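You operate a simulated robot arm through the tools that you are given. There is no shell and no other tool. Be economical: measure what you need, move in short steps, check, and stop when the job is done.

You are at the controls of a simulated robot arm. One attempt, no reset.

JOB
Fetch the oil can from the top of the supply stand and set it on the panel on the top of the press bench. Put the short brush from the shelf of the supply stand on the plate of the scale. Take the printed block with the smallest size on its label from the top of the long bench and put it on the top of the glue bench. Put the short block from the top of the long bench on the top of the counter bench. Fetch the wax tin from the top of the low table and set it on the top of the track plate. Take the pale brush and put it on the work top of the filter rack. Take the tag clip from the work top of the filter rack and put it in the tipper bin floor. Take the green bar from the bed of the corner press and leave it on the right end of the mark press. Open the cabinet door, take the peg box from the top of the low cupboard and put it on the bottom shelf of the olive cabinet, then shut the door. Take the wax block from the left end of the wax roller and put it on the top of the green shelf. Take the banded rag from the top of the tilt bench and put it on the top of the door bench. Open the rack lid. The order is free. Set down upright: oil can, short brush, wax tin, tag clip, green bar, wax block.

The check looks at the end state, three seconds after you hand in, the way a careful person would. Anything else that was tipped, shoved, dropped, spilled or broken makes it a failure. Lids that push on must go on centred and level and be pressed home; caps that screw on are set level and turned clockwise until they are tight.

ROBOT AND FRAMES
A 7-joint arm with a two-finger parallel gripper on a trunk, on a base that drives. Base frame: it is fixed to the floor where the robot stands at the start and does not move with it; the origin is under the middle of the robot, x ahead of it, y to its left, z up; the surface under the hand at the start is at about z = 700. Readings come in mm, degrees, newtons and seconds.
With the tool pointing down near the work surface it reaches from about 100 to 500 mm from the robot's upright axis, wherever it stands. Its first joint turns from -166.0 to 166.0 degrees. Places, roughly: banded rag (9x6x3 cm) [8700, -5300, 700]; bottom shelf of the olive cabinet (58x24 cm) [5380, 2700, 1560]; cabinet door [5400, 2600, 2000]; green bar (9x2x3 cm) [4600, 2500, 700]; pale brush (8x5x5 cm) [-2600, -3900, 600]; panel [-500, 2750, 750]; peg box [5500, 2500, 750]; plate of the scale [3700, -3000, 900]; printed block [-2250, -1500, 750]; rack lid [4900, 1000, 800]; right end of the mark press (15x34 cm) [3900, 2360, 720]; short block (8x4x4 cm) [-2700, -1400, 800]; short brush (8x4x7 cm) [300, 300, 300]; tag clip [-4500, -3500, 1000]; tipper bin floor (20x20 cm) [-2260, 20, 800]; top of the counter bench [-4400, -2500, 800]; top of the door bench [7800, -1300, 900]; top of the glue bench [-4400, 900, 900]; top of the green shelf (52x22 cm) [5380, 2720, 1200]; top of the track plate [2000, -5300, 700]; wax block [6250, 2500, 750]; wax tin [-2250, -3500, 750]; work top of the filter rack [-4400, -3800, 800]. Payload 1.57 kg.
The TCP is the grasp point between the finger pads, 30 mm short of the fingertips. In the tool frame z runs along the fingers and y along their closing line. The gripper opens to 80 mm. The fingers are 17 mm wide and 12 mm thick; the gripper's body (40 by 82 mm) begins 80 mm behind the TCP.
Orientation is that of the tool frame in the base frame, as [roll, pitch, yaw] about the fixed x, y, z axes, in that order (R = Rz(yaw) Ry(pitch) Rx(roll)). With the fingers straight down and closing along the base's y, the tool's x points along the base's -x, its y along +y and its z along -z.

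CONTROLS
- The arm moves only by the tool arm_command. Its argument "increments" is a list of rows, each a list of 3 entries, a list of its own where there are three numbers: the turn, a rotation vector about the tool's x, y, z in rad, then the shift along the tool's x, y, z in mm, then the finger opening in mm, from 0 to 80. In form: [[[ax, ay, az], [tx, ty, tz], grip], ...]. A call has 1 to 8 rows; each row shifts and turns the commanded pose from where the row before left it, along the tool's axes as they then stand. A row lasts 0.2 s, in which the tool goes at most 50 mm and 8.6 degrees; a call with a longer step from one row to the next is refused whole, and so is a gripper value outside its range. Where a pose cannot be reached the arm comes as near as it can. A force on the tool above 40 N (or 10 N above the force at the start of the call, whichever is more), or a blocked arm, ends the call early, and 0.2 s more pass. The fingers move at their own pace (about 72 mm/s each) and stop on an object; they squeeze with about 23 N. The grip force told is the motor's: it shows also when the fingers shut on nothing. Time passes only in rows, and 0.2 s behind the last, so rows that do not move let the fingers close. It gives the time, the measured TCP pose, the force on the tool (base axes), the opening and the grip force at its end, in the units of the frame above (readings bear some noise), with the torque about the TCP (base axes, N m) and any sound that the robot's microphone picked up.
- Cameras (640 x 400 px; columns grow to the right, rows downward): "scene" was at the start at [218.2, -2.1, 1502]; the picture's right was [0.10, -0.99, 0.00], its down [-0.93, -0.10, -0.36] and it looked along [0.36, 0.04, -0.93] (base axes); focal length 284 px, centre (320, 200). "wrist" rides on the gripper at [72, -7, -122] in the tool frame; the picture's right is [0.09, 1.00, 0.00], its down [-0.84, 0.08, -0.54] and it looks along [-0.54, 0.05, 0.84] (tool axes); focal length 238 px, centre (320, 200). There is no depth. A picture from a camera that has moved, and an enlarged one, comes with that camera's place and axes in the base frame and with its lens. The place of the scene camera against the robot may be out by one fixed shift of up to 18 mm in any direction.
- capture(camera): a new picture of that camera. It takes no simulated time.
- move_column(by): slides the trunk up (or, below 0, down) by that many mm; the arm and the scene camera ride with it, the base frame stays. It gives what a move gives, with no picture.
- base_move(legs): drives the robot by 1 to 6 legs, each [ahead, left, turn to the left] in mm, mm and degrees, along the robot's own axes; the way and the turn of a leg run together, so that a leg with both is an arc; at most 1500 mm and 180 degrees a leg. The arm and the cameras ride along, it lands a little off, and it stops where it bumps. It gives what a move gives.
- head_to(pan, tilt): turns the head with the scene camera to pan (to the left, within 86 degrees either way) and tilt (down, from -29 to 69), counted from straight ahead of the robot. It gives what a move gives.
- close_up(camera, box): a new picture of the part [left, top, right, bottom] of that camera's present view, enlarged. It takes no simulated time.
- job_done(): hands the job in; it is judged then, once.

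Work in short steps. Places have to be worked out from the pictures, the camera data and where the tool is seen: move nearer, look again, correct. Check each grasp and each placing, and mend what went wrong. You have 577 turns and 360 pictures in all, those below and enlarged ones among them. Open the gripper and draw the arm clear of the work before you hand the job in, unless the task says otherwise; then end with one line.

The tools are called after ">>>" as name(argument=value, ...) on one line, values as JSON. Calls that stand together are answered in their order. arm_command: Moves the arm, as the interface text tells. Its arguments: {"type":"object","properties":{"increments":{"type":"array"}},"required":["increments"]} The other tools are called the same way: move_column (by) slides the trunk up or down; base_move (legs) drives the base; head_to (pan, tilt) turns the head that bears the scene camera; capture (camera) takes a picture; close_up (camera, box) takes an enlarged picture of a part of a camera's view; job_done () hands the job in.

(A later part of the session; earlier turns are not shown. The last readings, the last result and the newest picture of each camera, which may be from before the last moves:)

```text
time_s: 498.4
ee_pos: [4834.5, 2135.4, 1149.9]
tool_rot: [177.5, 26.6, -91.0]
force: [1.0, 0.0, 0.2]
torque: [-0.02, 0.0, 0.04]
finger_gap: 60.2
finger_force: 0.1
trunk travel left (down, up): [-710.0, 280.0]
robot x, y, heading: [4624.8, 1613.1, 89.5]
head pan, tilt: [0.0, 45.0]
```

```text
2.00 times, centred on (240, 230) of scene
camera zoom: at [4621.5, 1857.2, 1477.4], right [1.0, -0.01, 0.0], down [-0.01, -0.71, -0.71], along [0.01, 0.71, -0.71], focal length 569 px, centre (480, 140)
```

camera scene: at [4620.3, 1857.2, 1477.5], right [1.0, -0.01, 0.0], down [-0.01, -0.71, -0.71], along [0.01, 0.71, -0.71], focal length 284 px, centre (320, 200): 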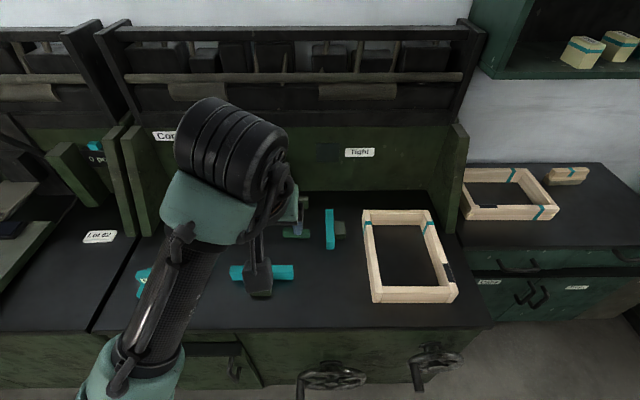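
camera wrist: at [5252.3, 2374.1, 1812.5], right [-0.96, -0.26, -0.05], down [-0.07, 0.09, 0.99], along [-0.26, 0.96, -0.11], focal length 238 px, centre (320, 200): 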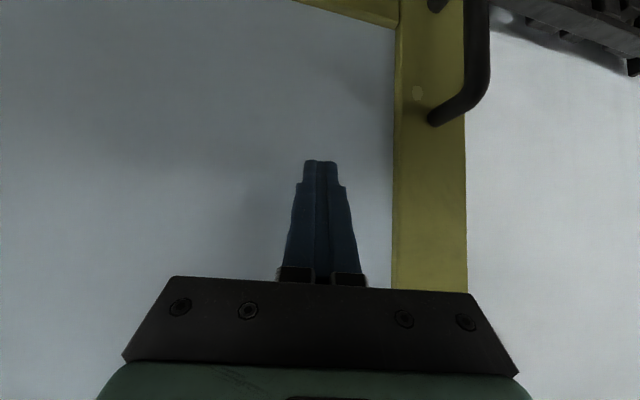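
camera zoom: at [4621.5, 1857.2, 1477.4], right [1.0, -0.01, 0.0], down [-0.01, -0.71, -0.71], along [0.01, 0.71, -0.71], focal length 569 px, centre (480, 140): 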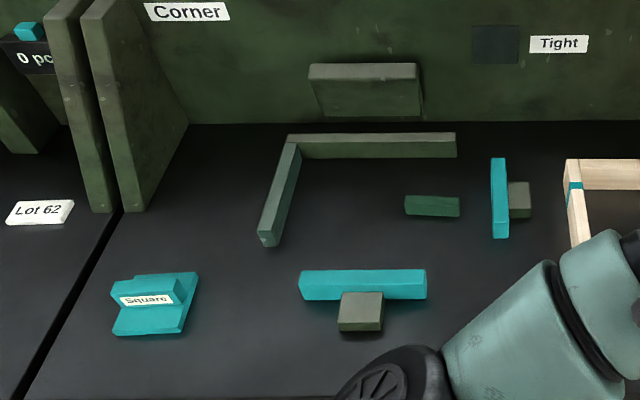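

The green bar (dark green) is near (4555,2465), long side along x. I'll set the tool straight down and turned 90° to close along y, and test the reach.

>>> arm_command(increments=[[[0, 0.116, 0], [0, 30, 0], 60], [[0, 0.116, 0], [0, 30, 0], 60], [[0, 0.116, 0], [0, 30, 0], 60], [[0, 0.116, 0], [0, 30, 0], 60], [[0, 0, 0.1428], [0, 0, 0], 60], [[0, 0, 0.1428], [0, 0, 0], 60], [[0, 0, 0.1428], [0, 0, 0], 60], [[0, 0, 0.1428], [0, 0, 0], 60]])

>>> arm_command(increments=[[[0, 0, 0.1428], [0, 0, 0], 60], [[0, 0, 0.1428], [0, 0, 0], 60], [[0, 0, 0.1428], [0, 0, 0], 60], [[0, 0, 0.1428], [0, 0, 0], 60], [[0, 0, 0.1428], [0, 0, 0], 60], [[0, 0, 0.1428], [0, 0, 0], 60], [[0, 0, 0.1428], [0, 0, 0], 60]])

>>> base_move(legs=[[170, 0, 0.5]])

```text
time_s: 500.2
ee_pos: [4710.6, 2132.4, 1153.6]
tool_rot: [178.2, -1.3, -122.8]
force: [0.2, 0.2, 0.1]
torque: [0.01, 0.02, -0.01]
finger_gap: 59.9
finger_force: 0.0
trunk travel left (down, up): [-710.0, 280.0]
robot x, y, heading: [4626.5, 1611.8, 89.2]
head pan, tilt: [0.0, 45.0]
```

```text
time_s: 501.8
ee_pos: [4711.2, 2133.5, 1153.8]
tool_rot: [-179.9, -2.2, 179.9]
force: [-0.1, -0.3, -0.1]
torque: [0.0, -0.04, 0.03]
finger_gap: 60.1
finger_force: 0.0
trunk travel left (down, up): [-710.0, 280.0]
robot x, y, heading: [4621.5, 1613.9, 89.5]
head pan, tilt: [0.0, 45.0]
```

```text
time_s: 503.3
ee_pos: [4706.6, 2307.3, 1154.5]
tool_rot: [-179.9, -2.3, -179.5]
force: [0.4, -0.3, -0.6]
torque: [-0.04, 0.0, 0.01]
finger_gap: 60.2
finger_force: 0.1
trunk travel left (down, up): [-710.0, 280.0]
robot x, y, heading: [4625.1, 1788.1, 89.8]
head pan, tilt: [0.0, 45.0]
```

>>> arm_command(increments=[[[0, 0.04, 0], [30, 36, 0], 60], [[0, 0, 0], [30, 36, 0], 60], [[0, 0, 0], [30, 36, 0], 60], [[0, 0, 0], [30, 36, 0], 60], [[0, 0, 0], [25, 36, 0], 60]])

>>> capture(camera="wrist")

```text
time_s: 504.5
ee_pos: [4582.0, 2446.0, 1161.0]
tool_rot: [-179.9, -4.6, -179.5]
force: [0.4, 0.0, 0.0]
torque: [-0.01, -0.02, -0.06]
finger_gap: 59.9
finger_force: 0.1
out of reach, approached as far as the arm can: row 4, 5
trunk travel left (down, up): [-710.0, 280.0]
robot x, y, heading: [4625.3, 1782.5, 90.2]
head pan, tilt: [0.0, 45.0]
```

```text
217 pictures are left
camera wrist: at [4520.5, 2437.3, 1287.5], right [-0.1, 0.99, 0.01], down [0.88, 0.09, 0.47], along [0.47, 0.05, -0.88], focal length 238 px, centre (320, 200)
```

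wrist: 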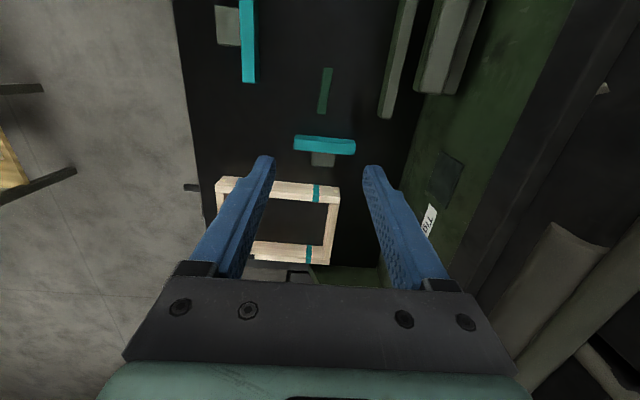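

Tool-down reach extends to ~660 mm with the hand high relative to the shoulder. The bar is at (4555,2453). I'll fix the tilt, align, and then lower with the trunk.

>>> base_move(legs=[[14, 25, 0]])

>>> arm_command(increments=[[[0, -0.08, 0], [0, 0, 0], 60], [[0, 0, 0], [0, 0, 0], 60]])

>>> move_column(by=-280)

>>> capture(camera="wrist")

```text
time_s: 505.3
ee_pos: [4557.7, 2458.7, 1160.9]
tool_rot: [-179.9, -4.5, -179.4]
force: [0.3, -0.2, 0.1]
torque: [0.01, -0.01, 0.0]
finger_gap: 60.0
finger_force: 0.0
trunk travel left (down, up): [-710.0, 280.0]
robot x, y, heading: [4599.4, 1799.8, 89.9]
head pan, tilt: [0.0, 45.0]
```

```text
time_s: 505.9
ee_pos: [4558.8, 2459.0, 1160.0]
tool_rot: [-179.8, 0.1, -179.6]
force: [0.3, -0.3, -0.5]
torque: [0.0, -0.01, 0.01]
finger_gap: 60.1
finger_force: 0.2
trunk travel left (down, up): [-710.0, 280.0]
robot x, y, heading: [4602.5, 1798.4, 90.1]
head pan, tilt: [0.0, 45.0]
```

```text
time_s: 508.8
ee_pos: [4559.0, 2459.3, 880.5]
tool_rot: [-179.9, 0.1, -179.4]
force: [0.7, 0.0, -0.2]
torque: [0.01, 0.03, -0.03]
finger_gap: 59.9
finger_force: 0.0
trunk travel left (down, up): [-430.0, 560.0]
robot x, y, heading: [4600.7, 1801.2, 90.1]
head pan, tilt: [0.0, 45.0]
```

```text
216 pictures are left
camera wrist: at [4487.5, 2450.3, 1002.3], right [-0.1, 0.99, 0.0], down [0.84, 0.09, 0.54], along [0.54, 0.05, -0.84], focal length 238 px, centre (320, 200)
```

wrist: 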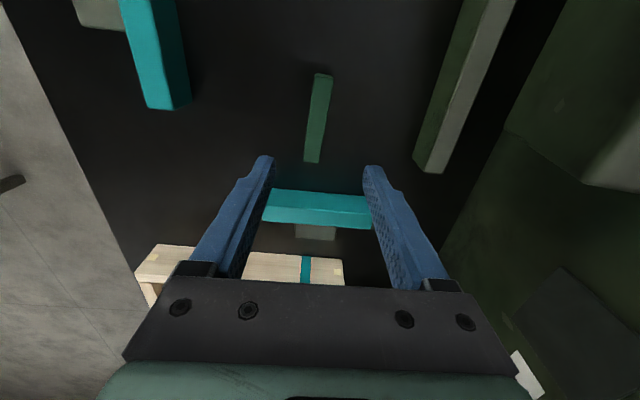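

The bar is centred at (4553,2452). I'll shift slightly and lower further.

>>> arm_command(increments=[[[0, 0, 0], [5, -7, 0], 50], [[0, 0, 0], [0, 0, 0], 50]])

>>> move_column(by=-90)

>>> capture(camera="wrist")

```text
time_s: 509.4
ee_pos: [4554.6, 2451.4, 879.9]
tool_rot: [-179.8, 0.1, -179.4]
force: [0.4, -0.7, 0.9]
torque: [0.0, -0.01, -0.03]
finger_gap: 49.9
finger_force: 0.1
trunk travel left (down, up): [-430.0, 560.0]
robot x, y, heading: [4601.8, 1800.8, 90.1]
head pan, tilt: [0.0, 45.0]
```

```text
time_s: 510.6
ee_pos: [4553.5, 2450.6, 791.0]
tool_rot: [-179.9, 0.0, -179.5]
force: [0.1, 0.0, 0.5]
torque: [0.01, 0.02, 0.02]
finger_gap: 50.1
finger_force: 0.0
trunk travel left (down, up): [-340.0, 650.0]
robot x, y, heading: [4603.5, 1799.6, 90.0]
head pan, tilt: [0.0, 45.0]
```

```text
215 pictures are left
camera wrist: at [4483.0, 2443.2, 911.8], right [-0.1, 0.99, 0.0], down [0.84, 0.09, 0.54], along [0.54, 0.05, -0.84], focal length 238 px, centre (320, 200)
```

wrist: 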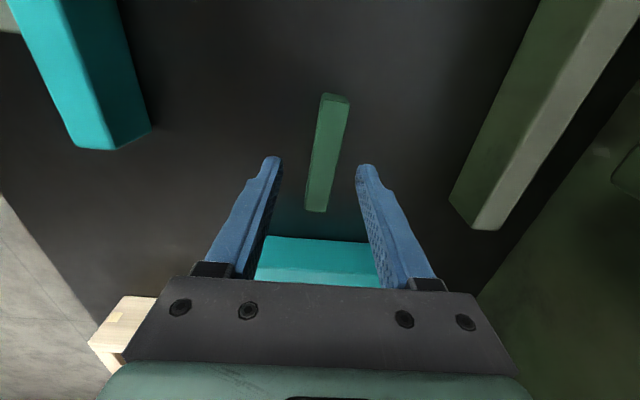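

>>> arm_command(increments=[[[0, 0, 0], [0, 4, 0], 50], [[0, 0, 0], [0, 0, 0], 50]])

>>> move_column(by=-22)

>>> capture(camera="wrist")

```text
time_s: 511.2
ee_pos: [4553.0, 2454.8, 790.6]
tool_rot: [-179.8, 0.1, -179.5]
force: [-0.2, -0.3, -0.4]
torque: [0.01, 0.01, -0.04]
finger_gap: 50.3
finger_force: 0.0
trunk travel left (down, up): [-340.0, 650.0]
robot x, y, heading: [4596.8, 1803.0, 90.1]
head pan, tilt: [0.0, 45.0]
```

```text
time_s: 511.9
ee_pos: [4553.8, 2453.9, 768.2]
tool_rot: [-179.9, 0.2, -179.5]
force: [-0.5, -0.1, 0.2]
torque: [0.0, -0.01, 0.01]
finger_gap: 49.7
finger_force: 0.0
trunk travel left (down, up): [-318.0, 672.0]
robot x, y, heading: [4599.3, 1801.2, 89.9]
head pan, tilt: [0.0, 45.0]
```

```text
214 pictures are left
camera wrist: at [4482.0, 2446.4, 889.9], right [-0.1, 0.99, 0.0], down [0.84, 0.09, 0.54], along [0.54, 0.05, -0.84], focal length 238 px, centre (320, 200)
```

wrist: 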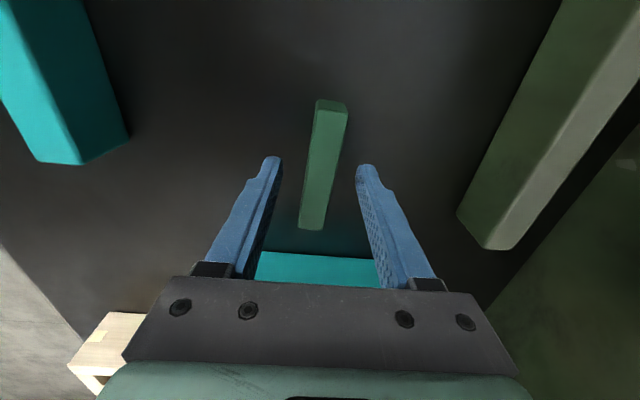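

>>> move_column(by=-10)

>>> move_column(by=-6)

>>> capture(camera="wrist")

```text
time_s: 512.5
ee_pos: [4554.9, 2454.2, 758.1]
tool_rot: [-179.9, 0.0, -179.4]
force: [0.0, 0.3, -0.2]
torque: [0.0, -0.02, -0.02]
finger_gap: 50.1
finger_force: 0.0
trunk travel left (down, up): [-308.0, 682.0]
robot x, y, heading: [4600.5, 1801.0, 90.2]
head pan, tilt: [0.0, 45.0]
```

```text
time_s: 513.0
ee_pos: [4553.2, 2454.0, 751.7]
tool_rot: [-179.9, 0.1, -179.5]
force: [-1.2, 0.6, -0.4]
torque: [-0.02, 0.01, 0.0]
finger_gap: 49.9
finger_force: 0.1
trunk travel left (down, up): [-302.0, 688.0]
robot x, y, heading: [4599.9, 1802.9, 90.0]
head pan, tilt: [0.0, 45.0]
```

```text
213 pictures are left
camera wrist: at [4482.0, 2446.5, 873.9], right [-0.1, 0.99, 0.0], down [0.84, 0.09, 0.54], along [0.54, 0.05, -0.84], focal length 238 px, centre (320, 200)
```

wrist: 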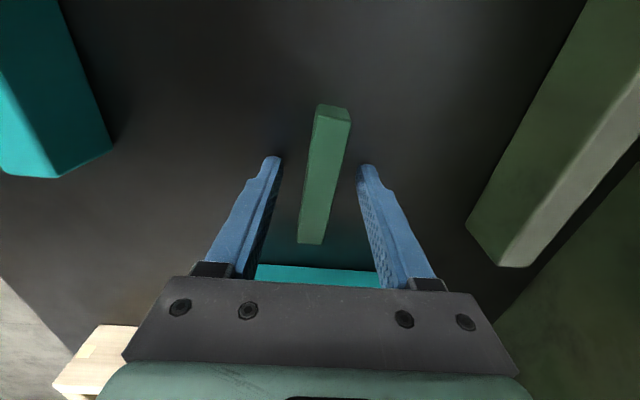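

The bar top is at z≈743, so the tips are already alongside. I'll lower 3 mm more and grip.

>>> move_column(by=-3)

>>> arm_command(increments=[[[0, 0, 0], [-5, 0, 0], 50], [[0, 0, 0], [0, 0, 0], 30], [[0, 0, 0], [0, 0, 0], 10], [[0, 0, 0], [0, 0, 0], 10], [[0, 0, 0], [0, 0, 0], 10]])

>>> move_column(by=80)

>>> capture(camera="wrist")

```text
time_s: 513.5
ee_pos: [4554.6, 2454.5, 749.8]
tool_rot: [-179.9, 0.0, -179.5]
force: [0.0, -0.1, 1.3]
torque: [0.07, 0.06, -0.01]
finger_gap: 49.9
finger_force: 0.1
trunk travel left (down, up): [-299.0, 691.0]
robot x, y, heading: [4604.7, 1796.6, 89.8]
head pan, tilt: [0.0, 45.0]
```

```text
time_s: 514.8
ee_pos: [4558.2, 2454.9, 750.3]
tool_rot: [-179.9, 0.1, -179.5]
force: [0.8, 1.6, 4.1]
torque: [0.09, 0.03, -0.02]
finger_gap: 18.8
finger_force: 22.7
trunk travel left (down, up): [-299.0, 691.0]
robot x, y, heading: [4598.8, 1804.0, 90.0]
head pan, tilt: [0.0, 45.0]
```

```text
time_s: 515.9
ee_pos: [4559.4, 2455.0, 829.6]
tool_rot: [-179.9, 0.0, -179.6]
force: [0.2, 0.1, -0.2]
torque: [0.02, 0.02, 0.02]
finger_gap: 18.6
finger_force: 23.2
trunk travel left (down, up): [-379.0, 611.0]
robot x, y, heading: [4601.4, 1799.1, 90.0]
head pan, tilt: [0.0, 45.0]
```

```text
212 pictures are left
camera wrist: at [4487.1, 2446.4, 950.8], right [-0.1, 0.99, 0.0], down [0.84, 0.09, 0.54], along [0.54, 0.05, -0.84], focal length 238 px, centre (320, 200)
```

wrist: 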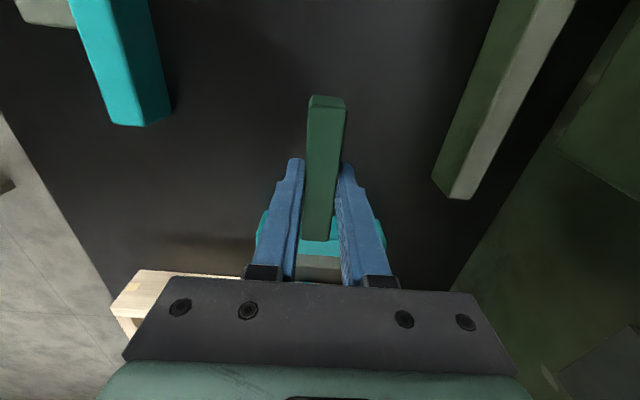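

Gripped. I'll raise and move left to the mark press.

>>> move_column(by=280)

>>> base_move(legs=[[-120, 0, 0], [0, 660, 0]])

>>> head_to(pan=0, tilt=45)

>>> capture(camera="scene")

>>> capture(camera="wrist")

```text
time_s: 518.8
ee_pos: [4559.0, 2455.1, 1109.9]
tool_rot: [-179.8, 0.0, -179.5]
force: [0.3, 0.6, 0.1]
torque: [0.02, -0.02, -0.02]
finger_gap: 18.9
finger_force: 22.6
trunk travel left (down, up): [-659.0, 331.0]
robot x, y, heading: [4601.4, 1797.6, 89.6]
head pan, tilt: [0.0, 45.0]
```

```text
time_s: 523.3
ee_pos: [3900.0, 2339.1, 1110.1]
tool_rot: [-179.9, 0.1, 179.7]
force: [0.1, 1.1, -0.1]
torque: [0.04, 0.0, 0.01]
finger_gap: 19.0
finger_force: 22.6
trunk travel left (down, up): [-659.0, 331.0]
robot x, y, heading: [3933.4, 1683.9, 89.3]
head pan, tilt: [0.0, 45.0]
```

```text
time_s: 523.9
ee_pos: [3900.8, 2340.3, 1109.4]
tool_rot: [-179.8, 0.0, 179.8]
force: [0.0, 0.1, -1.4]
torque: [0.0, 0.02, 0.03]
finger_gap: 18.8
finger_force: 23.3
trunk travel left (down, up): [-659.0, 331.0]
robot x, y, heading: [3937.0, 1686.1, 89.2]
head pan, tilt: [0.0, 45.0]
```

```text
211 pictures are left
camera scene: at [3930.6, 1928.4, 1426.4], right [1.0, -0.02, 0.0], down [-0.01, -0.71, -0.71], along [0.01, 0.71, -0.71], focal length 284 px, centre (320, 200)
```

scene: 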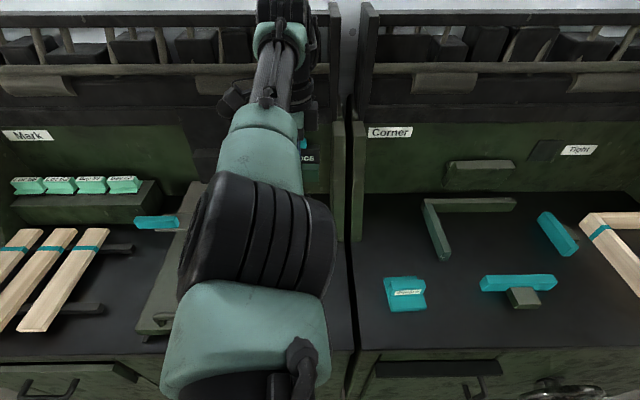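

```text
210 pictures are left
camera wrist: at [3828.7, 2332.8, 1230.8], right [-0.09, 1.0, 0.0], down [0.84, 0.07, 0.54], along [0.54, 0.05, -0.84], focal length 238 px, centre (320, 200)
```

wrist: 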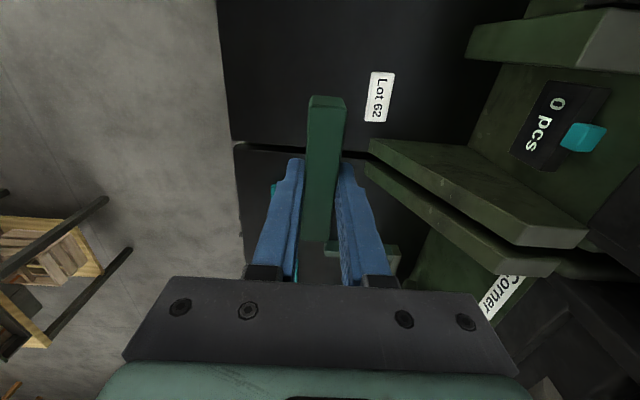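

The "right end" region (by the Lot 62 label) is clear beneath the bar. I'll lower with the trunk.

>>> move_column(by=-320)

>>> capture(camera="wrist")

```text
time_s: 527.1
ee_pos: [3899.9, 2340.2, 790.1]
tool_rot: [-179.8, -0.1, 179.8]
force: [-1.2, -0.1, 0.4]
torque: [-0.02, -0.02, 0.01]
finger_gap: 18.8
finger_force: 22.9
trunk travel left (down, up): [-339.0, 651.0]
robot x, y, heading: [3934.2, 1688.2, 89.0]
head pan, tilt: [0.0, 45.0]
```

```text
209 pictures are left
camera wrist: at [3828.8, 2332.8, 911.0], right [-0.09, 1.0, 0.0], down [0.84, 0.07, 0.54], along [0.54, 0.05, -0.84], focal length 238 px, centre (320, 200)
```

wrist: 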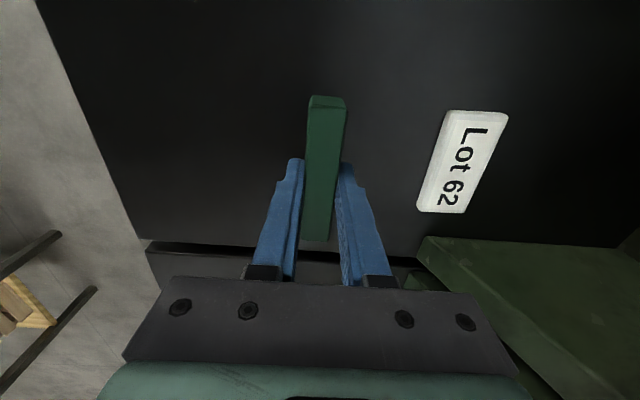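

>>> move_column(by=-33)

>>> move_column(by=-5)

>>> move_column(by=-4)

```text
time_s: 527.8
ee_pos: [3900.3, 2340.0, 755.9]
tool_rot: [-179.9, -0.1, 179.7]
force: [0.6, -1.0, -0.4]
torque: [-0.04, 0.0, 0.01]
finger_gap: 18.7
finger_force: 22.9
trunk travel left (down, up): [-306.0, 684.0]
robot x, y, heading: [3937.0, 1685.4, 89.1]
head pan, tilt: [0.0, 45.0]
```

```text
time_s: 528.4
ee_pos: [3899.6, 2340.4, 751.5]
tool_rot: [-180.0, 0.0, 179.8]
force: [0.4, 0.1, -0.3]
torque: [0.01, -0.01, -0.05]
finger_gap: 18.5
finger_force: 22.7
trunk travel left (down, up): [-301.0, 689.0]
robot x, y, heading: [3935.0, 1685.3, 89.3]
head pan, tilt: [0.0, 45.0]
```

```text
time_s: 528.9
ee_pos: [3899.6, 2340.1, 750.2]
tool_rot: [179.8, 0.0, 179.8]
force: [-0.4, -0.4, 9.2]
torque: [-0.15, -0.02, 0.05]
finger_gap: 18.9
finger_force: 22.7
trunk travel left (down, up): [-297.0, 693.0]
robot x, y, heading: [3936.0, 1685.5, 89.3]
head pan, tilt: [0.0, 45.0]
```

Contact. I'll release gently and rise.

>>> arm_command(increments=[[[0, 0, 0], [0, 0, 0], 22], [[0, 0, 0], [0, 0, 0], 34], [[0, 0, 0], [0, 0, 0], 46], [[0, 0, 0], [0, 0, 0], 46]])

>>> move_column(by=200)

>>> capture(camera="wrist")

```text
time_s: 529.9
ee_pos: [3901.4, 2341.3, 751.1]
tool_rot: [179.5, 0.1, 179.7]
force: [-1.3, 15.8, 18.5]
torque: [0.1, 0.06, -0.08]
finger_gap: 31.5
finger_force: 0.0
trunk travel left (down, up): [-297.0, 693.0]
robot x, y, heading: [3934.6, 1685.7, 89.2]
head pan, tilt: [0.0, 45.0]
```

```text
time_s: 532.1
ee_pos: [3899.3, 2339.0, 947.8]
tool_rot: [-180.0, -0.1, 179.7]
force: [0.6, -0.4, -0.7]
torque: [-0.02, 0.01, 0.01]
finger_gap: 45.9
finger_force: 0.2
trunk travel left (down, up): [-497.0, 493.0]
robot x, y, heading: [3934.8, 1684.2, 89.0]
head pan, tilt: [0.0, 45.0]
```

```text
208 pictures are left
camera wrist: at [3828.8, 2332.8, 1068.9], right [-0.09, 1.0, 0.0], down [0.84, 0.07, 0.54], along [0.54, 0.05, -0.84], focal length 238 px, centre (320, 200)
```

wrist: 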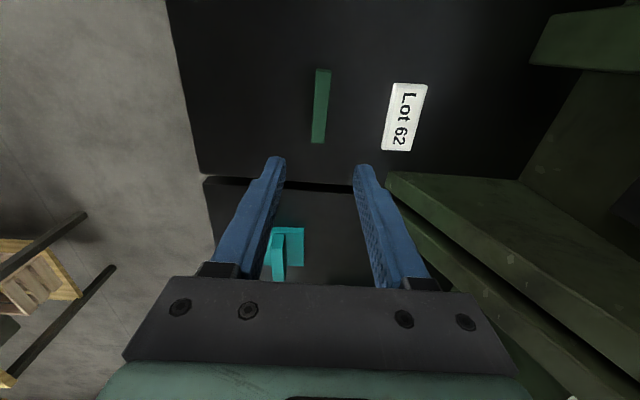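

>>> close_up(camera="wrist", box=[270, 50, 430, 160])

```text
3.64 times, centred on (350, 105) of wrist
camera zoom: at [3828.8, 2332.8, 1068.9], right [-0.09, 1.0, 0.0], down [0.84, 0.07, 0.54], along [0.54, 0.05, -0.84], focal length 867 px, centre (211, 546)
```

zoom: 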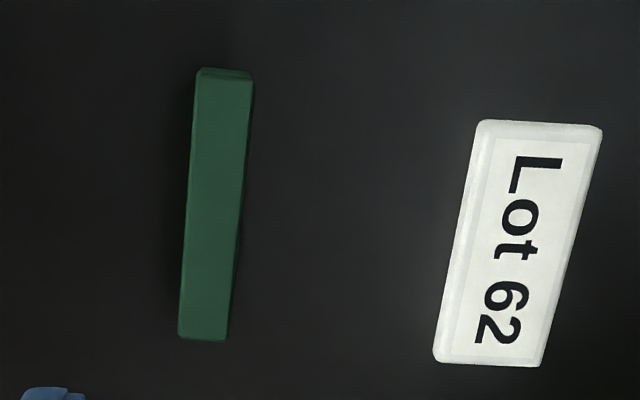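

The green bar stands upright in the right end. Next is the rack lid: I'll back off, turn east and look.

>>> base_move(legs=[[-350, 0, 0], [0, 0, -90]])

>>> head_to(pan=-15, tilt=25)

>>> capture(camera="scene")

```text
time_s: 538.2
ee_pos: [4584.6, 1353.8, 948.1]
tool_rot: [-179.9, -0.1, 88.6]
force: [-0.5, -0.2, 0.8]
torque: [-0.04, 0.01, 0.03]
finger_gap: 46.0
finger_force: 0.1
trunk travel left (down, up): [-497.0, 493.0]
robot x, y, heading: [3926.4, 1332.9, -2.2]
head pan, tilt: [0.0, 45.0]
```

```text
time_s: 539.0
ee_pos: [4584.7, 1352.7, 948.5]
tool_rot: [-179.9, -0.1, 88.6]
force: [-0.2, 0.1, 0.0]
torque: [0.03, 0.02, 0.0]
finger_gap: 45.9
finger_force: 0.1
trunk travel left (down, up): [-497.0, 493.0]
robot x, y, heading: [3929.2, 1334.4, -2.2]
head pan, tilt: [-15.0, 25.0]
```

```text
206 pictures are left
camera scene: at [4179.8, 1292.4, 1294.9], right [-0.29, -0.96, 0.0], down [-0.4, 0.12, -0.91], along [0.87, -0.27, -0.42], focal length 284 px, centre (320, 200)
```

scene: 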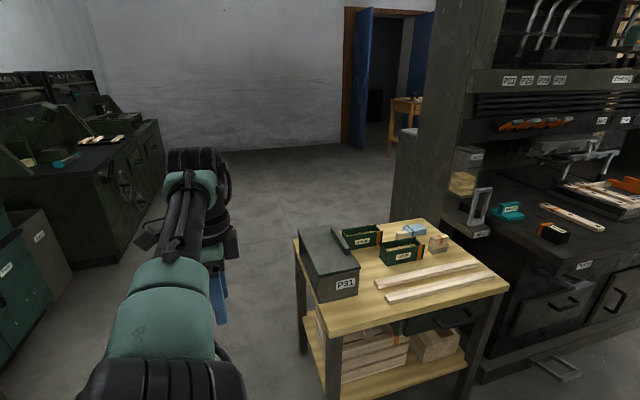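

>>> close_up(camera="scene", box=[270, 200, 520, 360])

```text
2.50 times, centred on (395, 280) of scene
camera zoom: at [4179.8, 1292.4, 1294.9], right [-0.29, -0.96, 0.0], down [-0.4, 0.12, -0.91], along [0.87, -0.27, -0.42], focal length 711 px, centre (132, 0)
```

zoom: 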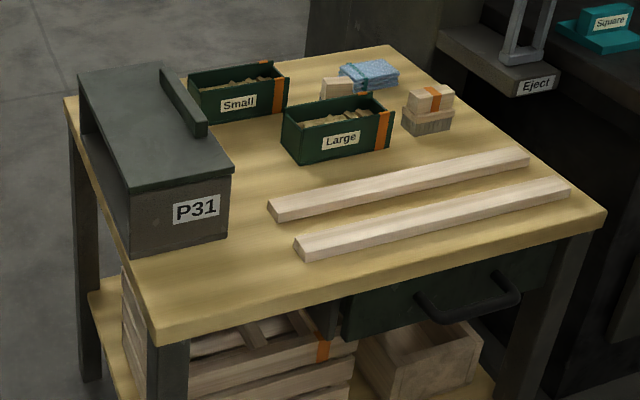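

The rack "P31" is a box with a lid whose handle strip runs along its south (right) edge; the hinge is likely on the north side. I'll set the tool to close along y, tuck the arm and drive west of the table.

>>> arm_command(increments=[[[0, 0, -0.1428], [0, 0, 0], 50], [[0, 0, -0.1428], [0, 0, 0], 50], [[0, 0, -0.1428], [0, 0, 0], 50], [[0, 0, -0.1428], [0, 0, 0], 50], [[0, 0, -0.1428], [0, 0, 0], 50], [[0, 0, -0.1428], [0, 0, 0], 50], [[0, 0, -0.1428], [0, 0, 0], 50], [[0, 0, -0.1428], [0, 0, 0], 50]])

>>> arm_command(increments=[[[0, 0, -0.1428], [0, 0, 0], 50], [[0, 0, -0.1428], [0, 0, 0], 50], [[0, 0, -0.1428], [0, 0, 0], 50], [[0, 0, 0], [40, 0, -20], 50], [[0, 0, 0], [40, 0, -20], 50], [[0, 0, 0], [40, 0, -20], 50], [[0, 0, 0], [40, 0, -20], 50], [[0, 0, 0], [40, 0, -20], 50]])

>>> base_move(legs=[[310, -290, 2.2]])

>>> head_to(pan=0, tilt=50)

>>> capture(camera="scene")

>>> capture(camera="wrist")

```text
time_s: 540.9
ee_pos: [4584.6, 1352.6, 947.4]
tool_rot: [-179.9, -0.1, 154.1]
force: [0.5, -0.1, -0.2]
torque: [-0.04, -0.01, 0.0]
finger_gap: 50.0
finger_force: 0.1
trunk travel left (down, up): [-497.0, 493.0]
robot x, y, heading: [3927.3, 1330.9, -2.1]
head pan, tilt: [-15.0, 25.0]
```

```text
time_s: 542.6
ee_pos: [4573.0, 1351.9, 953.6]
tool_rot: [180.0, -0.1, 178.5]
force: [0.5, -0.1, -0.1]
torque: [-0.02, 0.02, -0.01]
finger_gap: 50.0
finger_force: 0.0
out of reach, approached as far as the arm can: row 4, 5, 6, 7, 8
trunk travel left (down, up): [-497.0, 493.0]
robot x, y, heading: [3930.1, 1335.1, -1.9]
head pan, tilt: [-15.0, 25.0]
```

```text
time_s: 545.3
ee_pos: [4874.5, 1073.4, 952.2]
tool_rot: [-179.9, -0.1, -179.3]
force: [-0.1, -0.9, 0.0]
torque: [0.01, 0.03, 0.01]
finger_gap: 49.8
finger_force: 0.0
trunk travel left (down, up): [-497.0, 493.0]
robot x, y, heading: [4230.9, 1030.1, 0.1]
head pan, tilt: [-15.0, 25.0]
```

```text
time_s: 546.2
ee_pos: [4876.6, 1074.0, 953.1]
tool_rot: [-180.0, 0.0, -179.3]
force: [0.4, -0.2, 0.7]
torque: [-0.03, 0.03, -0.01]
finger_gap: 49.9
finger_force: 0.0
trunk travel left (down, up): [-497.0, 493.0]
robot x, y, heading: [4228.2, 1032.0, 0.2]
head pan, tilt: [0.0, 50.0]
```

```text
204 pictures are left
camera scene: at [4470.8, 1023.4, 1257.6], right [0.0, -1.0, 0.0], down [-0.77, 0.0, -0.64], along [0.64, 0.0, -0.77], focal length 284 px, centre (320, 200)
```

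scene: 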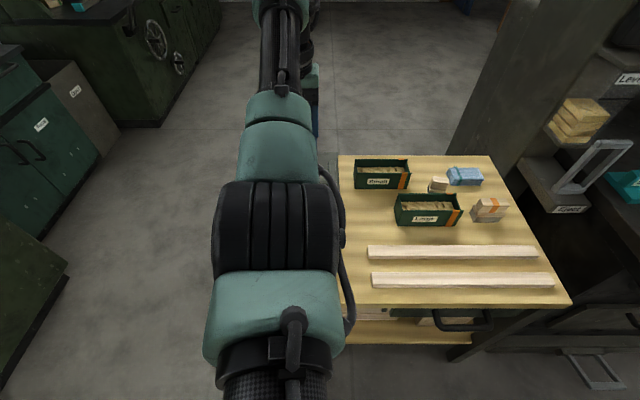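

```text
203 pictures are left
camera wrist: at [4803.6, 1065.7, 1074.4], right [-0.1, 0.99, 0.0], down [0.84, 0.09, 0.54], along [0.54, 0.06, -0.84], focal length 238 px, centre (320, 200)
```

wrist: 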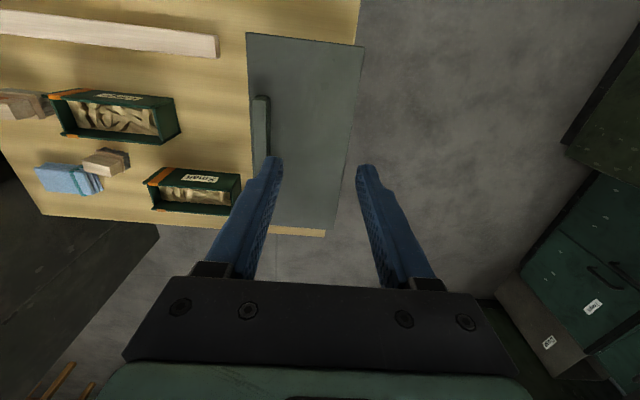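

The lid spans x 4800–4995, y ~1000–1098, with a handle strip at x 4843–4920, y≈1023. I'll move the base closer while pulling the arm back, and align over the strip.

>>> arm_command(increments=[[[0, 0, 0], [35, -17, 0], 40], [[0, 0, 0], [35, -17, 0], 40], [[0, 0, 0], [35, -17, 0], 40], [[0, 0, 0], [0, 0, 0], 40]])

>>> base_move(legs=[[100, 0, 0]])

>>> capture(camera="wrist")

```text
time_s: 547.2
ee_pos: [4873.8, 1074.4, 952.5]
tool_rot: [-180.0, -0.1, -179.3]
force: [-1.4, 0.1, -0.2]
torque: [-0.01, 0.01, -0.02]
finger_gap: 39.9
finger_force: 0.0
out of reach, approached as far as the arm can: row 1, 2, 3
trunk travel left (down, up): [-497.0, 493.0]
robot x, y, heading: [4229.7, 1029.5, 0.2]
head pan, tilt: [0.0, 50.0]
```

```text
time_s: 548.3
ee_pos: [4977.9, 1074.7, 952.3]
tool_rot: [180.0, -0.1, -179.3]
force: [-0.8, -0.6, -0.3]
torque: [0.03, 0.01, 0.0]
finger_gap: 39.8
finger_force: 0.1
trunk travel left (down, up): [-497.0, 493.0]
robot x, y, heading: [4335.2, 1029.2, 0.0]
head pan, tilt: [0.0, 50.0]
```

```text
202 pictures are left
camera wrist: at [4907.2, 1065.5, 1074.0], right [-0.1, 0.99, 0.0], down [0.84, 0.09, 0.54], along [0.54, 0.06, -0.84], focal length 238 px, centre (320, 200)
```

wrist: 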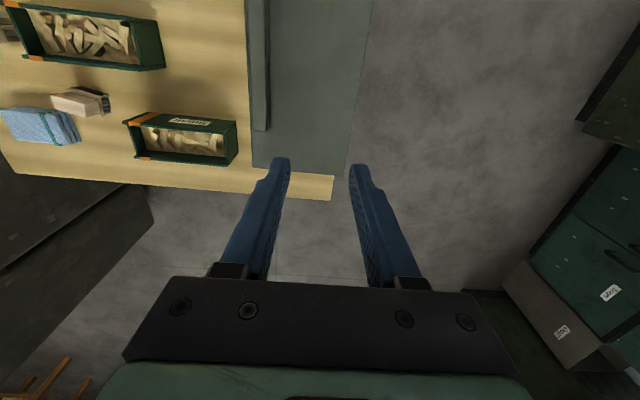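

The hand is too high relative to the shoulder to pull in. I'll raise the trunk and bring the hand down and back.

>>> move_column(by=150)

>>> arm_command(increments=[[[0, 0, 0], [0, 0, 40], 40], [[0, 0, 0], [20, -8, 40], 40], [[0, 0, 0], [20, -8, 40], 40], [[0, 0, 0], [20, -8, 30], 40], [[0, 0, 0], [20, -8, 0], 40], [[0, 0, 0], [20, -8, 0], 40], [[0, 0, 0], [0, 0, 0], 40]])

>>> capture(camera="wrist")

```text
time_s: 550.1
ee_pos: [4978.3, 1073.8, 1102.9]
tool_rot: [-180.0, 0.0, -179.3]
force: [0.5, 0.0, 0.2]
torque: [-0.01, -0.01, -0.03]
finger_gap: 40.0
finger_force: 0.0
trunk travel left (down, up): [-647.0, 343.0]
robot x, y, heading: [4336.2, 1032.0, 0.0]
head pan, tilt: [0.0, 50.0]
```

```text
time_s: 551.7
ee_pos: [4878.1, 1032.5, 950.5]
tool_rot: [-179.9, -0.1, -179.3]
force: [-0.1, -0.6, 0.3]
torque: [0.02, -0.06, 0.0]
finger_gap: 39.8
finger_force: 0.0
out of reach, approached as far as the arm can: row 5
trunk travel left (down, up): [-647.0, 343.0]
robot x, y, heading: [4334.0, 1031.5, 0.1]
head pan, tilt: [0.0, 50.0]
```

```text
201 pictures are left
camera wrist: at [4806.1, 1024.2, 1071.6], right [-0.1, 0.99, 0.0], down [0.84, 0.09, 0.54], along [0.54, 0.06, -0.84], focal length 238 px, centre (320, 200)
```

wrist: 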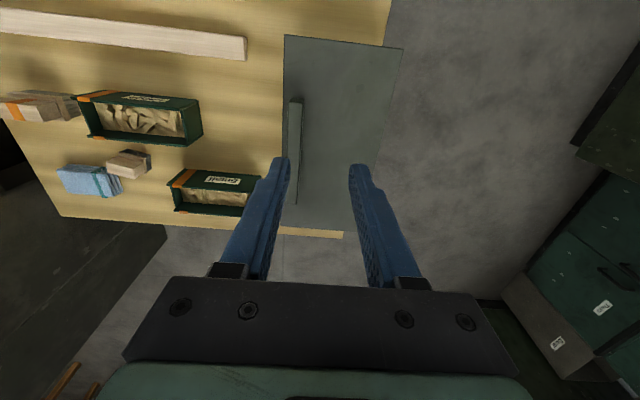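

Parallax shows the lid is lower: top z≈765, with the strip at x 4857–5000, y≈1007. I'll move over it and lower to look again.

>>> base_move(legs=[[40, 0, 0]])

>>> arm_command(increments=[[[0, 0, 0], [5, -12, 40], 40], [[0, 0, 0], [5, -12, 40], 40], [[0, 0, 0], [0, 0, 20], 40], [[0, 0, 0], [0, 0, 0], 40]])

>>> capture(camera="wrist")

```text
time_s: 552.5
ee_pos: [4918.5, 1033.0, 950.2]
tool_rot: [-180.0, -0.1, -179.3]
force: [0.7, -0.1, -0.4]
torque: [0.02, -0.02, 0.01]
finger_gap: 40.1
finger_force: 0.0
trunk travel left (down, up): [-647.0, 343.0]
robot x, y, heading: [4371.2, 1029.3, 0.3]
head pan, tilt: [0.0, 50.0]
```

```text
time_s: 553.5
ee_pos: [4907.2, 1011.3, 849.5]
tool_rot: [180.0, 0.0, -179.3]
force: [0.4, 0.3, 0.3]
torque: [-0.01, -0.02, 0.03]
finger_gap: 39.6
finger_force: 0.1
trunk travel left (down, up): [-647.0, 343.0]
robot x, y, heading: [4371.3, 1028.6, 0.2]
head pan, tilt: [0.0, 50.0]
```

```text
200 pictures are left
camera wrist: at [4836.3, 1003.0, 970.0], right [-0.1, 0.99, 0.0], down [0.84, 0.09, 0.54], along [0.54, 0.06, -0.84], focal length 238 px, centre (320, 200)
```

wrist: 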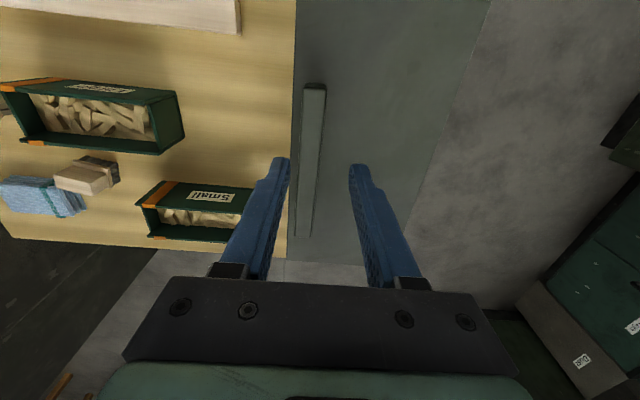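

>>> arm_command(increments=[[[0, 0, 0], [0, -7, 25], 40], [[0, 0, 0], [0, 0, 12], 40], [[0, 0, 0], [0, 0, 0], 40]])

>>> capture(camera="wrist")

```text
time_s: 554.4
ee_pos: [4907.7, 1001.5, 811.7]
tool_rot: [-179.9, -0.2, -179.4]
force: [0.7, -0.8, -0.8]
torque: [-0.01, 0.01, -0.02]
finger_gap: 39.7
finger_force: 0.0
trunk travel left (down, up): [-647.0, 343.0]
robot x, y, heading: [4375.9, 1031.4, 0.0]
head pan, tilt: [0.0, 50.0]
```

```text
199 pictures are left
camera wrist: at [4835.7, 992.5, 933.6], right [-0.1, 0.99, 0.0], down [0.84, 0.09, 0.54], along [0.54, 0.06, -0.84], focal length 238 px, centre (320, 200)
```

wrist: 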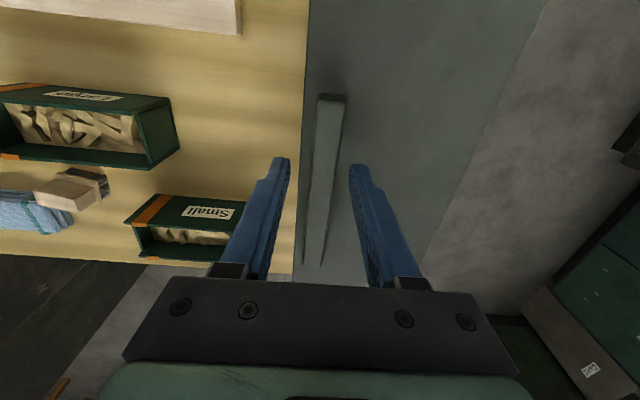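

>>> arm_command(increments=[[[0, 0, 0], [0, 2, 5], 40], [[0, 0, 0], [0, 0, 4], 40], [[0, 0, 0], [0, 0, 4], 40], [[0, 0, 0], [0, 0, 0], 40]])

>>> arm_command(increments=[[[0, 0, 0], [0, 0, 0], 20], [[0, 0, 0], [0, 0, 0], 5], [[0, 0, 0], [0, 0, 0], 5], [[0, 0, 0], [0, 0, 0], 5]])

>>> capture(camera="wrist")

```text
time_s: 555.4
ee_pos: [4908.2, 1005.0, 800.2]
tool_rot: [-179.8, 0.1, -179.3]
force: [-0.1, 0.4, 1.1]
torque: [-0.01, -0.01, 0.01]
finger_gap: 40.1
finger_force: 0.1
trunk travel left (down, up): [-647.0, 343.0]
robot x, y, heading: [4374.8, 1028.8, 0.0]
head pan, tilt: [0.0, 50.0]
```

```text
time_s: 556.4
ee_pos: [4908.1, 1004.8, 800.2]
tool_rot: [-179.9, 0.0, -179.4]
force: [-0.2, -5.1, 0.1]
torque: [-0.05, -0.07, -0.57]
finger_gap: 17.7
finger_force: 32.0
trunk travel left (down, up): [-647.0, 343.0]
robot x, y, heading: [4372.9, 1028.3, 0.1]
head pan, tilt: [0.0, 50.0]
```

```text
198 pictures are left
camera wrist: at [4836.8, 995.0, 921.8], right [-0.1, 0.99, 0.0], down [0.84, 0.09, 0.54], along [0.54, 0.05, -0.84], focal length 238 px, centre (320, 200)
```

wrist: 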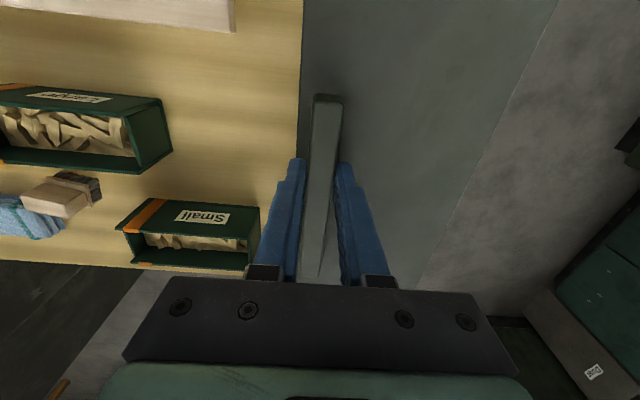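

The strip is gripped. The hinge should be at y≈1106, z≈765. I'll rotate the tool about that axis in small steps to lift the lid.

>>> arm_command(increments=[[[0.1, 0, 0], [0, 3.5, -10.1], 5], [[0.1, 0, 0], [0, 3.5, -10.1], 5], [[0.1, 0, 0], [0, 3.5, -10.1], 5], [[0, 0, 0], [0, 0, 0], 5]])

>>> capture(camera="wrist")

```text
time_s: 557.4
ee_pos: [4908.5, 1019.8, 828.1]
tool_rot: [-162.8, 0.0, -179.1]
force: [-1.5, 10.6, 1.1]
torque: [0.95, -0.01, -0.47]
finger_gap: 18.1
finger_force: 32.5
trunk travel left (down, up): [-647.0, 343.0]
robot x, y, heading: [4374.9, 1033.0, -0.0]
head pan, tilt: [0.0, 50.0]
```

```text
197 pictures are left
camera wrist: at [4836.3, 1047.0, 947.0], right [-0.11, 0.95, -0.29], down [0.83, 0.25, 0.49], along [0.54, -0.19, -0.82], focal length 238 px, centre (320, 200)
```

wrist: 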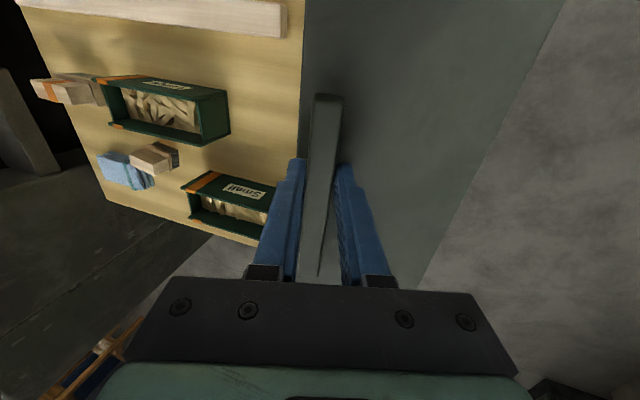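

The lid lifts with the tool. I'll continue.

>>> arm_command(increments=[[[0.1, 0, 0], [0, 4.2, -9.8], 5], [[0.1, 0, 0], [0, 4, -9.8], 5], [[0.1, 0, 0], [0, 4, -9.8], 5], [[0.1, 0, 0], [0, 4, -9.8], 5], [[0, 0, 0], [0, 0, 0], 5]])

>>> arm_command(increments=[[[0.1, 0, 0], [0, 4, -9.8], 5], [[0.1, 0, 0], [0, 4, -9.8], 5], [[0.1, 0, 0], [0, 4, -9.8], 5], [[0.1, 0, 0], [0, 4, -9.8], 5], [[0, 0, 0], [0, 0, 0], 5]])

>>> capture(camera="wrist")

```text
time_s: 558.5
ee_pos: [4907.5, 1050.8, 857.0]
tool_rot: [-139.8, -0.1, -179.3]
force: [0.5, 10.3, -3.0]
torque: [0.9, -0.01, -0.55]
finger_gap: 19.3
finger_force: 33.4
trunk travel left (down, up): [-647.0, 343.0]
robot x, y, heading: [4374.1, 1030.6, 0.1]
head pan, tilt: [0.0, 50.0]
```

```text
time_s: 559.8
ee_pos: [4899.8, 1090.8, 872.8]
tool_rot: [-117.4, 0.5, -178.4]
force: [28.8, 11.9, -12.2]
torque: [1.07, -0.82, 0.7]
finger_gap: 20.0
finger_force: 33.4
out of reach, approached as far as the arm can: row 4
trunk travel left (down, up): [-647.0, 343.0]
robot x, y, heading: [4375.8, 1029.5, -0.1]
head pan, tilt: [0.0, 50.0]
```

```text
196 pictures are left
camera wrist: at [4824.7, 1192.3, 933.9], right [-0.1, 0.46, -0.89], down [0.82, 0.54, 0.19], along [0.56, -0.71, -0.43], focal length 238 px, centre (320, 200)
```

wrist: 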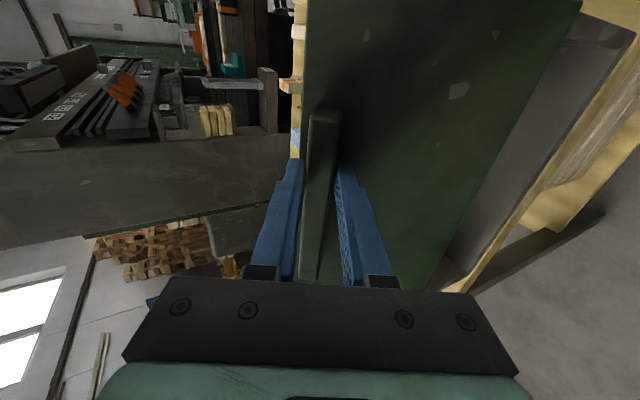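

The lid is at ~62° but the wrist is at its limit. I'll lower it back gently and redo it from the north side, where the tool can tilt forward comfortably.

>>> arm_command(increments=[[[-0.1, 0, 0], [0, -4, 9.8], 5], [[-0.1, 0, 0], [0, -4, 9.8], 5], [[-0.1, 0, 0], [0, -4, 9.8], 5], [[-0.1, 0, 0], [0, -4, 9.8], 5], [[0, 0, 0], [0, 0, 0], 5]])

>>> arm_command(increments=[[[-0.1, 0, 0], [0, -4, 9.8], 5], [[-0.1, 0, 0], [0, -4, 9.8], 5], [[-0.1, 0, 0], [0, -4, 9.8], 5], [[-0.1, 0, 0], [0, -4.2, 9.8], 5], [[0, 0, 0], [0, 0, 0], 5]])

```text
time_s: 560.4
ee_pos: [4897.9, 1073.8, 869.2]
tool_rot: [-129.0, 0.7, -177.8]
force: [9.1, 12.4, -13.1]
torque: [1.05, -1.26, 0.47]
finger_gap: 19.2
finger_force: 32.8
trunk travel left (down, up): [-647.0, 343.0]
robot x, y, heading: [4372.6, 1030.8, 0.2]
head pan, tilt: [0.0, 50.0]
stopped in row 3: the force on the tool passed its limit at 45 N (the readings are from after the stop); the commanded pose is now the measured one
```

```text
time_s: 561.6
ee_pos: [4898.3, 1036.6, 849.6]
tool_rot: [-152.0, 0.2, -178.0]
force: [9.3, 24.2, -23.6]
torque: [0.55, -1.14, 0.01]
finger_gap: 18.3
finger_force: 32.7
trunk travel left (down, up): [-647.0, 343.0]
robot x, y, heading: [4375.4, 1030.8, 0.1]
head pan, tilt: [0.0, 50.0]
```

>>> arm_command(increments=[[[-0.1, 0, 0], [0, -3, 11], 5], [[-0.1, 0, 0], [0, -3, 11], 5], [[-0.1, 0, 0], [0, -3, 11], 5], [[-0.1, 0, 0], [0, -3, 10.5], 5], [[0, 0, 0], [0, 0, 0], 5]])

```text
time_s: 562.8
ee_pos: [4898.0, 1008.5, 814.0]
tool_rot: [-174.7, 0.1, -178.2]
force: [-2.1, 22.7, -13.1]
torque: [-0.07, -0.09, -0.48]
finger_gap: 18.6
finger_force: 33.1
trunk travel left (down, up): [-647.0, 343.0]
robot x, y, heading: [4371.5, 1033.4, 0.2]
head pan, tilt: [0.0, 50.0]
```

>>> arm_command(increments=[[[-0.09, 0, 0], [0, -3, 12], 5], [[0, 0, 0], [0, 0, 0], 5], [[0, 0, 0], [0, 0, 0], 30], [[0, 0, 0], [0, 0, 0], 44], [[0, 0, 0], [0, 0, -30], 44], [[0, 0, 0], [0, 0, -40], 44], [[0, 0, 0], [0, 0, -40], 44]])

>>> capture(camera="wrist")

```text
time_s: 564.4
ee_pos: [4897.4, 1003.5, 917.9]
tool_rot: [-179.3, 0.9, -178.2]
force: [0.2, -0.2, -0.6]
torque: [-0.03, -0.02, 0.0]
finger_gap: 43.9
finger_force: 0.1
trunk travel left (down, up): [-647.0, 343.0]
robot x, y, heading: [4375.6, 1029.8, 0.2]
head pan, tilt: [0.0, 50.0]
```

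```text
195 pictures are left
camera wrist: at [4824.8, 995.3, 1039.0], right [-0.12, 0.99, -0.01], down [0.83, 0.11, 0.55], along [0.55, 0.06, -0.83], focal length 238 px, centre (320, 200)
```

wrist: 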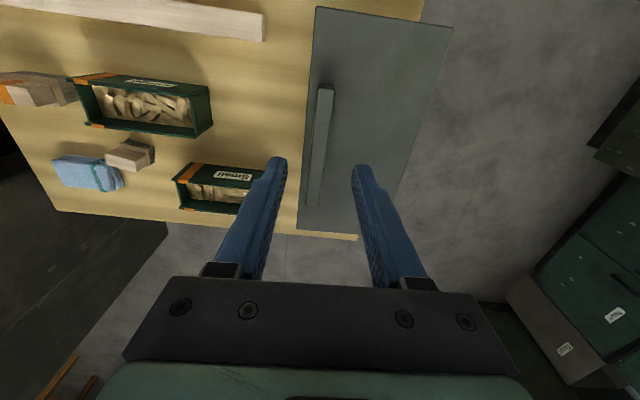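

The lid is closed again. I'll move the base to the north side, facing south.

>>> move_column(by=80)

>>> base_move(legs=[[0, 540, 0], [0, 0, -90], [0, 525, 0]])

>>> capture(camera="wrist")

>>> capture(camera="scene")

```text
time_s: 565.5
ee_pos: [4899.5, 1002.9, 997.7]
tool_rot: [-179.4, 0.7, -178.3]
force: [1.2, 0.6, 0.4]
torque: [0.0, -0.02, 0.0]
finger_gap: 44.0
finger_force: 0.0
trunk travel left (down, up): [-727.0, 263.0]
robot x, y, heading: [4372.9, 1033.1, -0.1]
head pan, tilt: [0.0, 50.0]
```

```text
time_s: 575.3
ee_pos: [4847.3, 1033.0, 998.8]
tool_rot: [-179.3, 0.8, 89.2]
force: [-0.1, 0.3, 0.2]
torque: [0.04, 0.03, -0.01]
finger_gap: 44.1
finger_force: 0.0
trunk travel left (down, up): [-727.0, 263.0]
robot x, y, heading: [4899.7, 1557.9, -92.3]
head pan, tilt: [0.0, 50.0]
```

```text
194 pictures are left
camera wrist: at [4844.0, 1106.3, 1118.6], right [1.0, 0.08, -0.01], down [0.07, -0.83, 0.55], along [0.03, -0.55, -0.83], focal length 238 px, centre (320, 200)
```

wrist: 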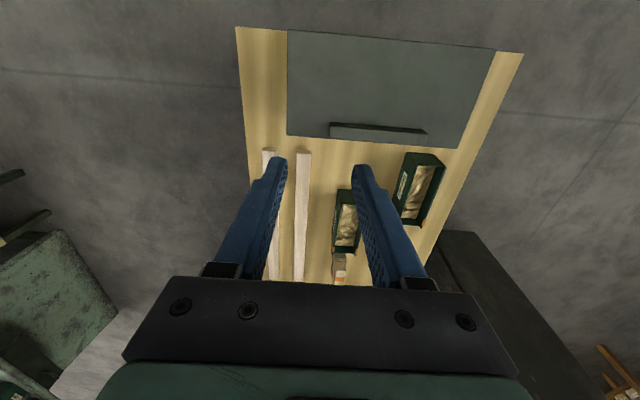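

```text
193 pictures are left
camera scene: at [4881.6, 1301.8, 1487.5], right [-1.0, 0.04, 0.0], down [0.03, 0.77, -0.64], along [-0.03, -0.64, -0.77], focal length 284 px, centre (320, 200)
```

scene: 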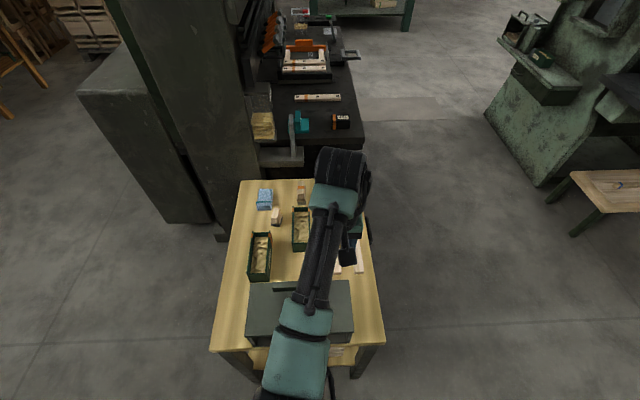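

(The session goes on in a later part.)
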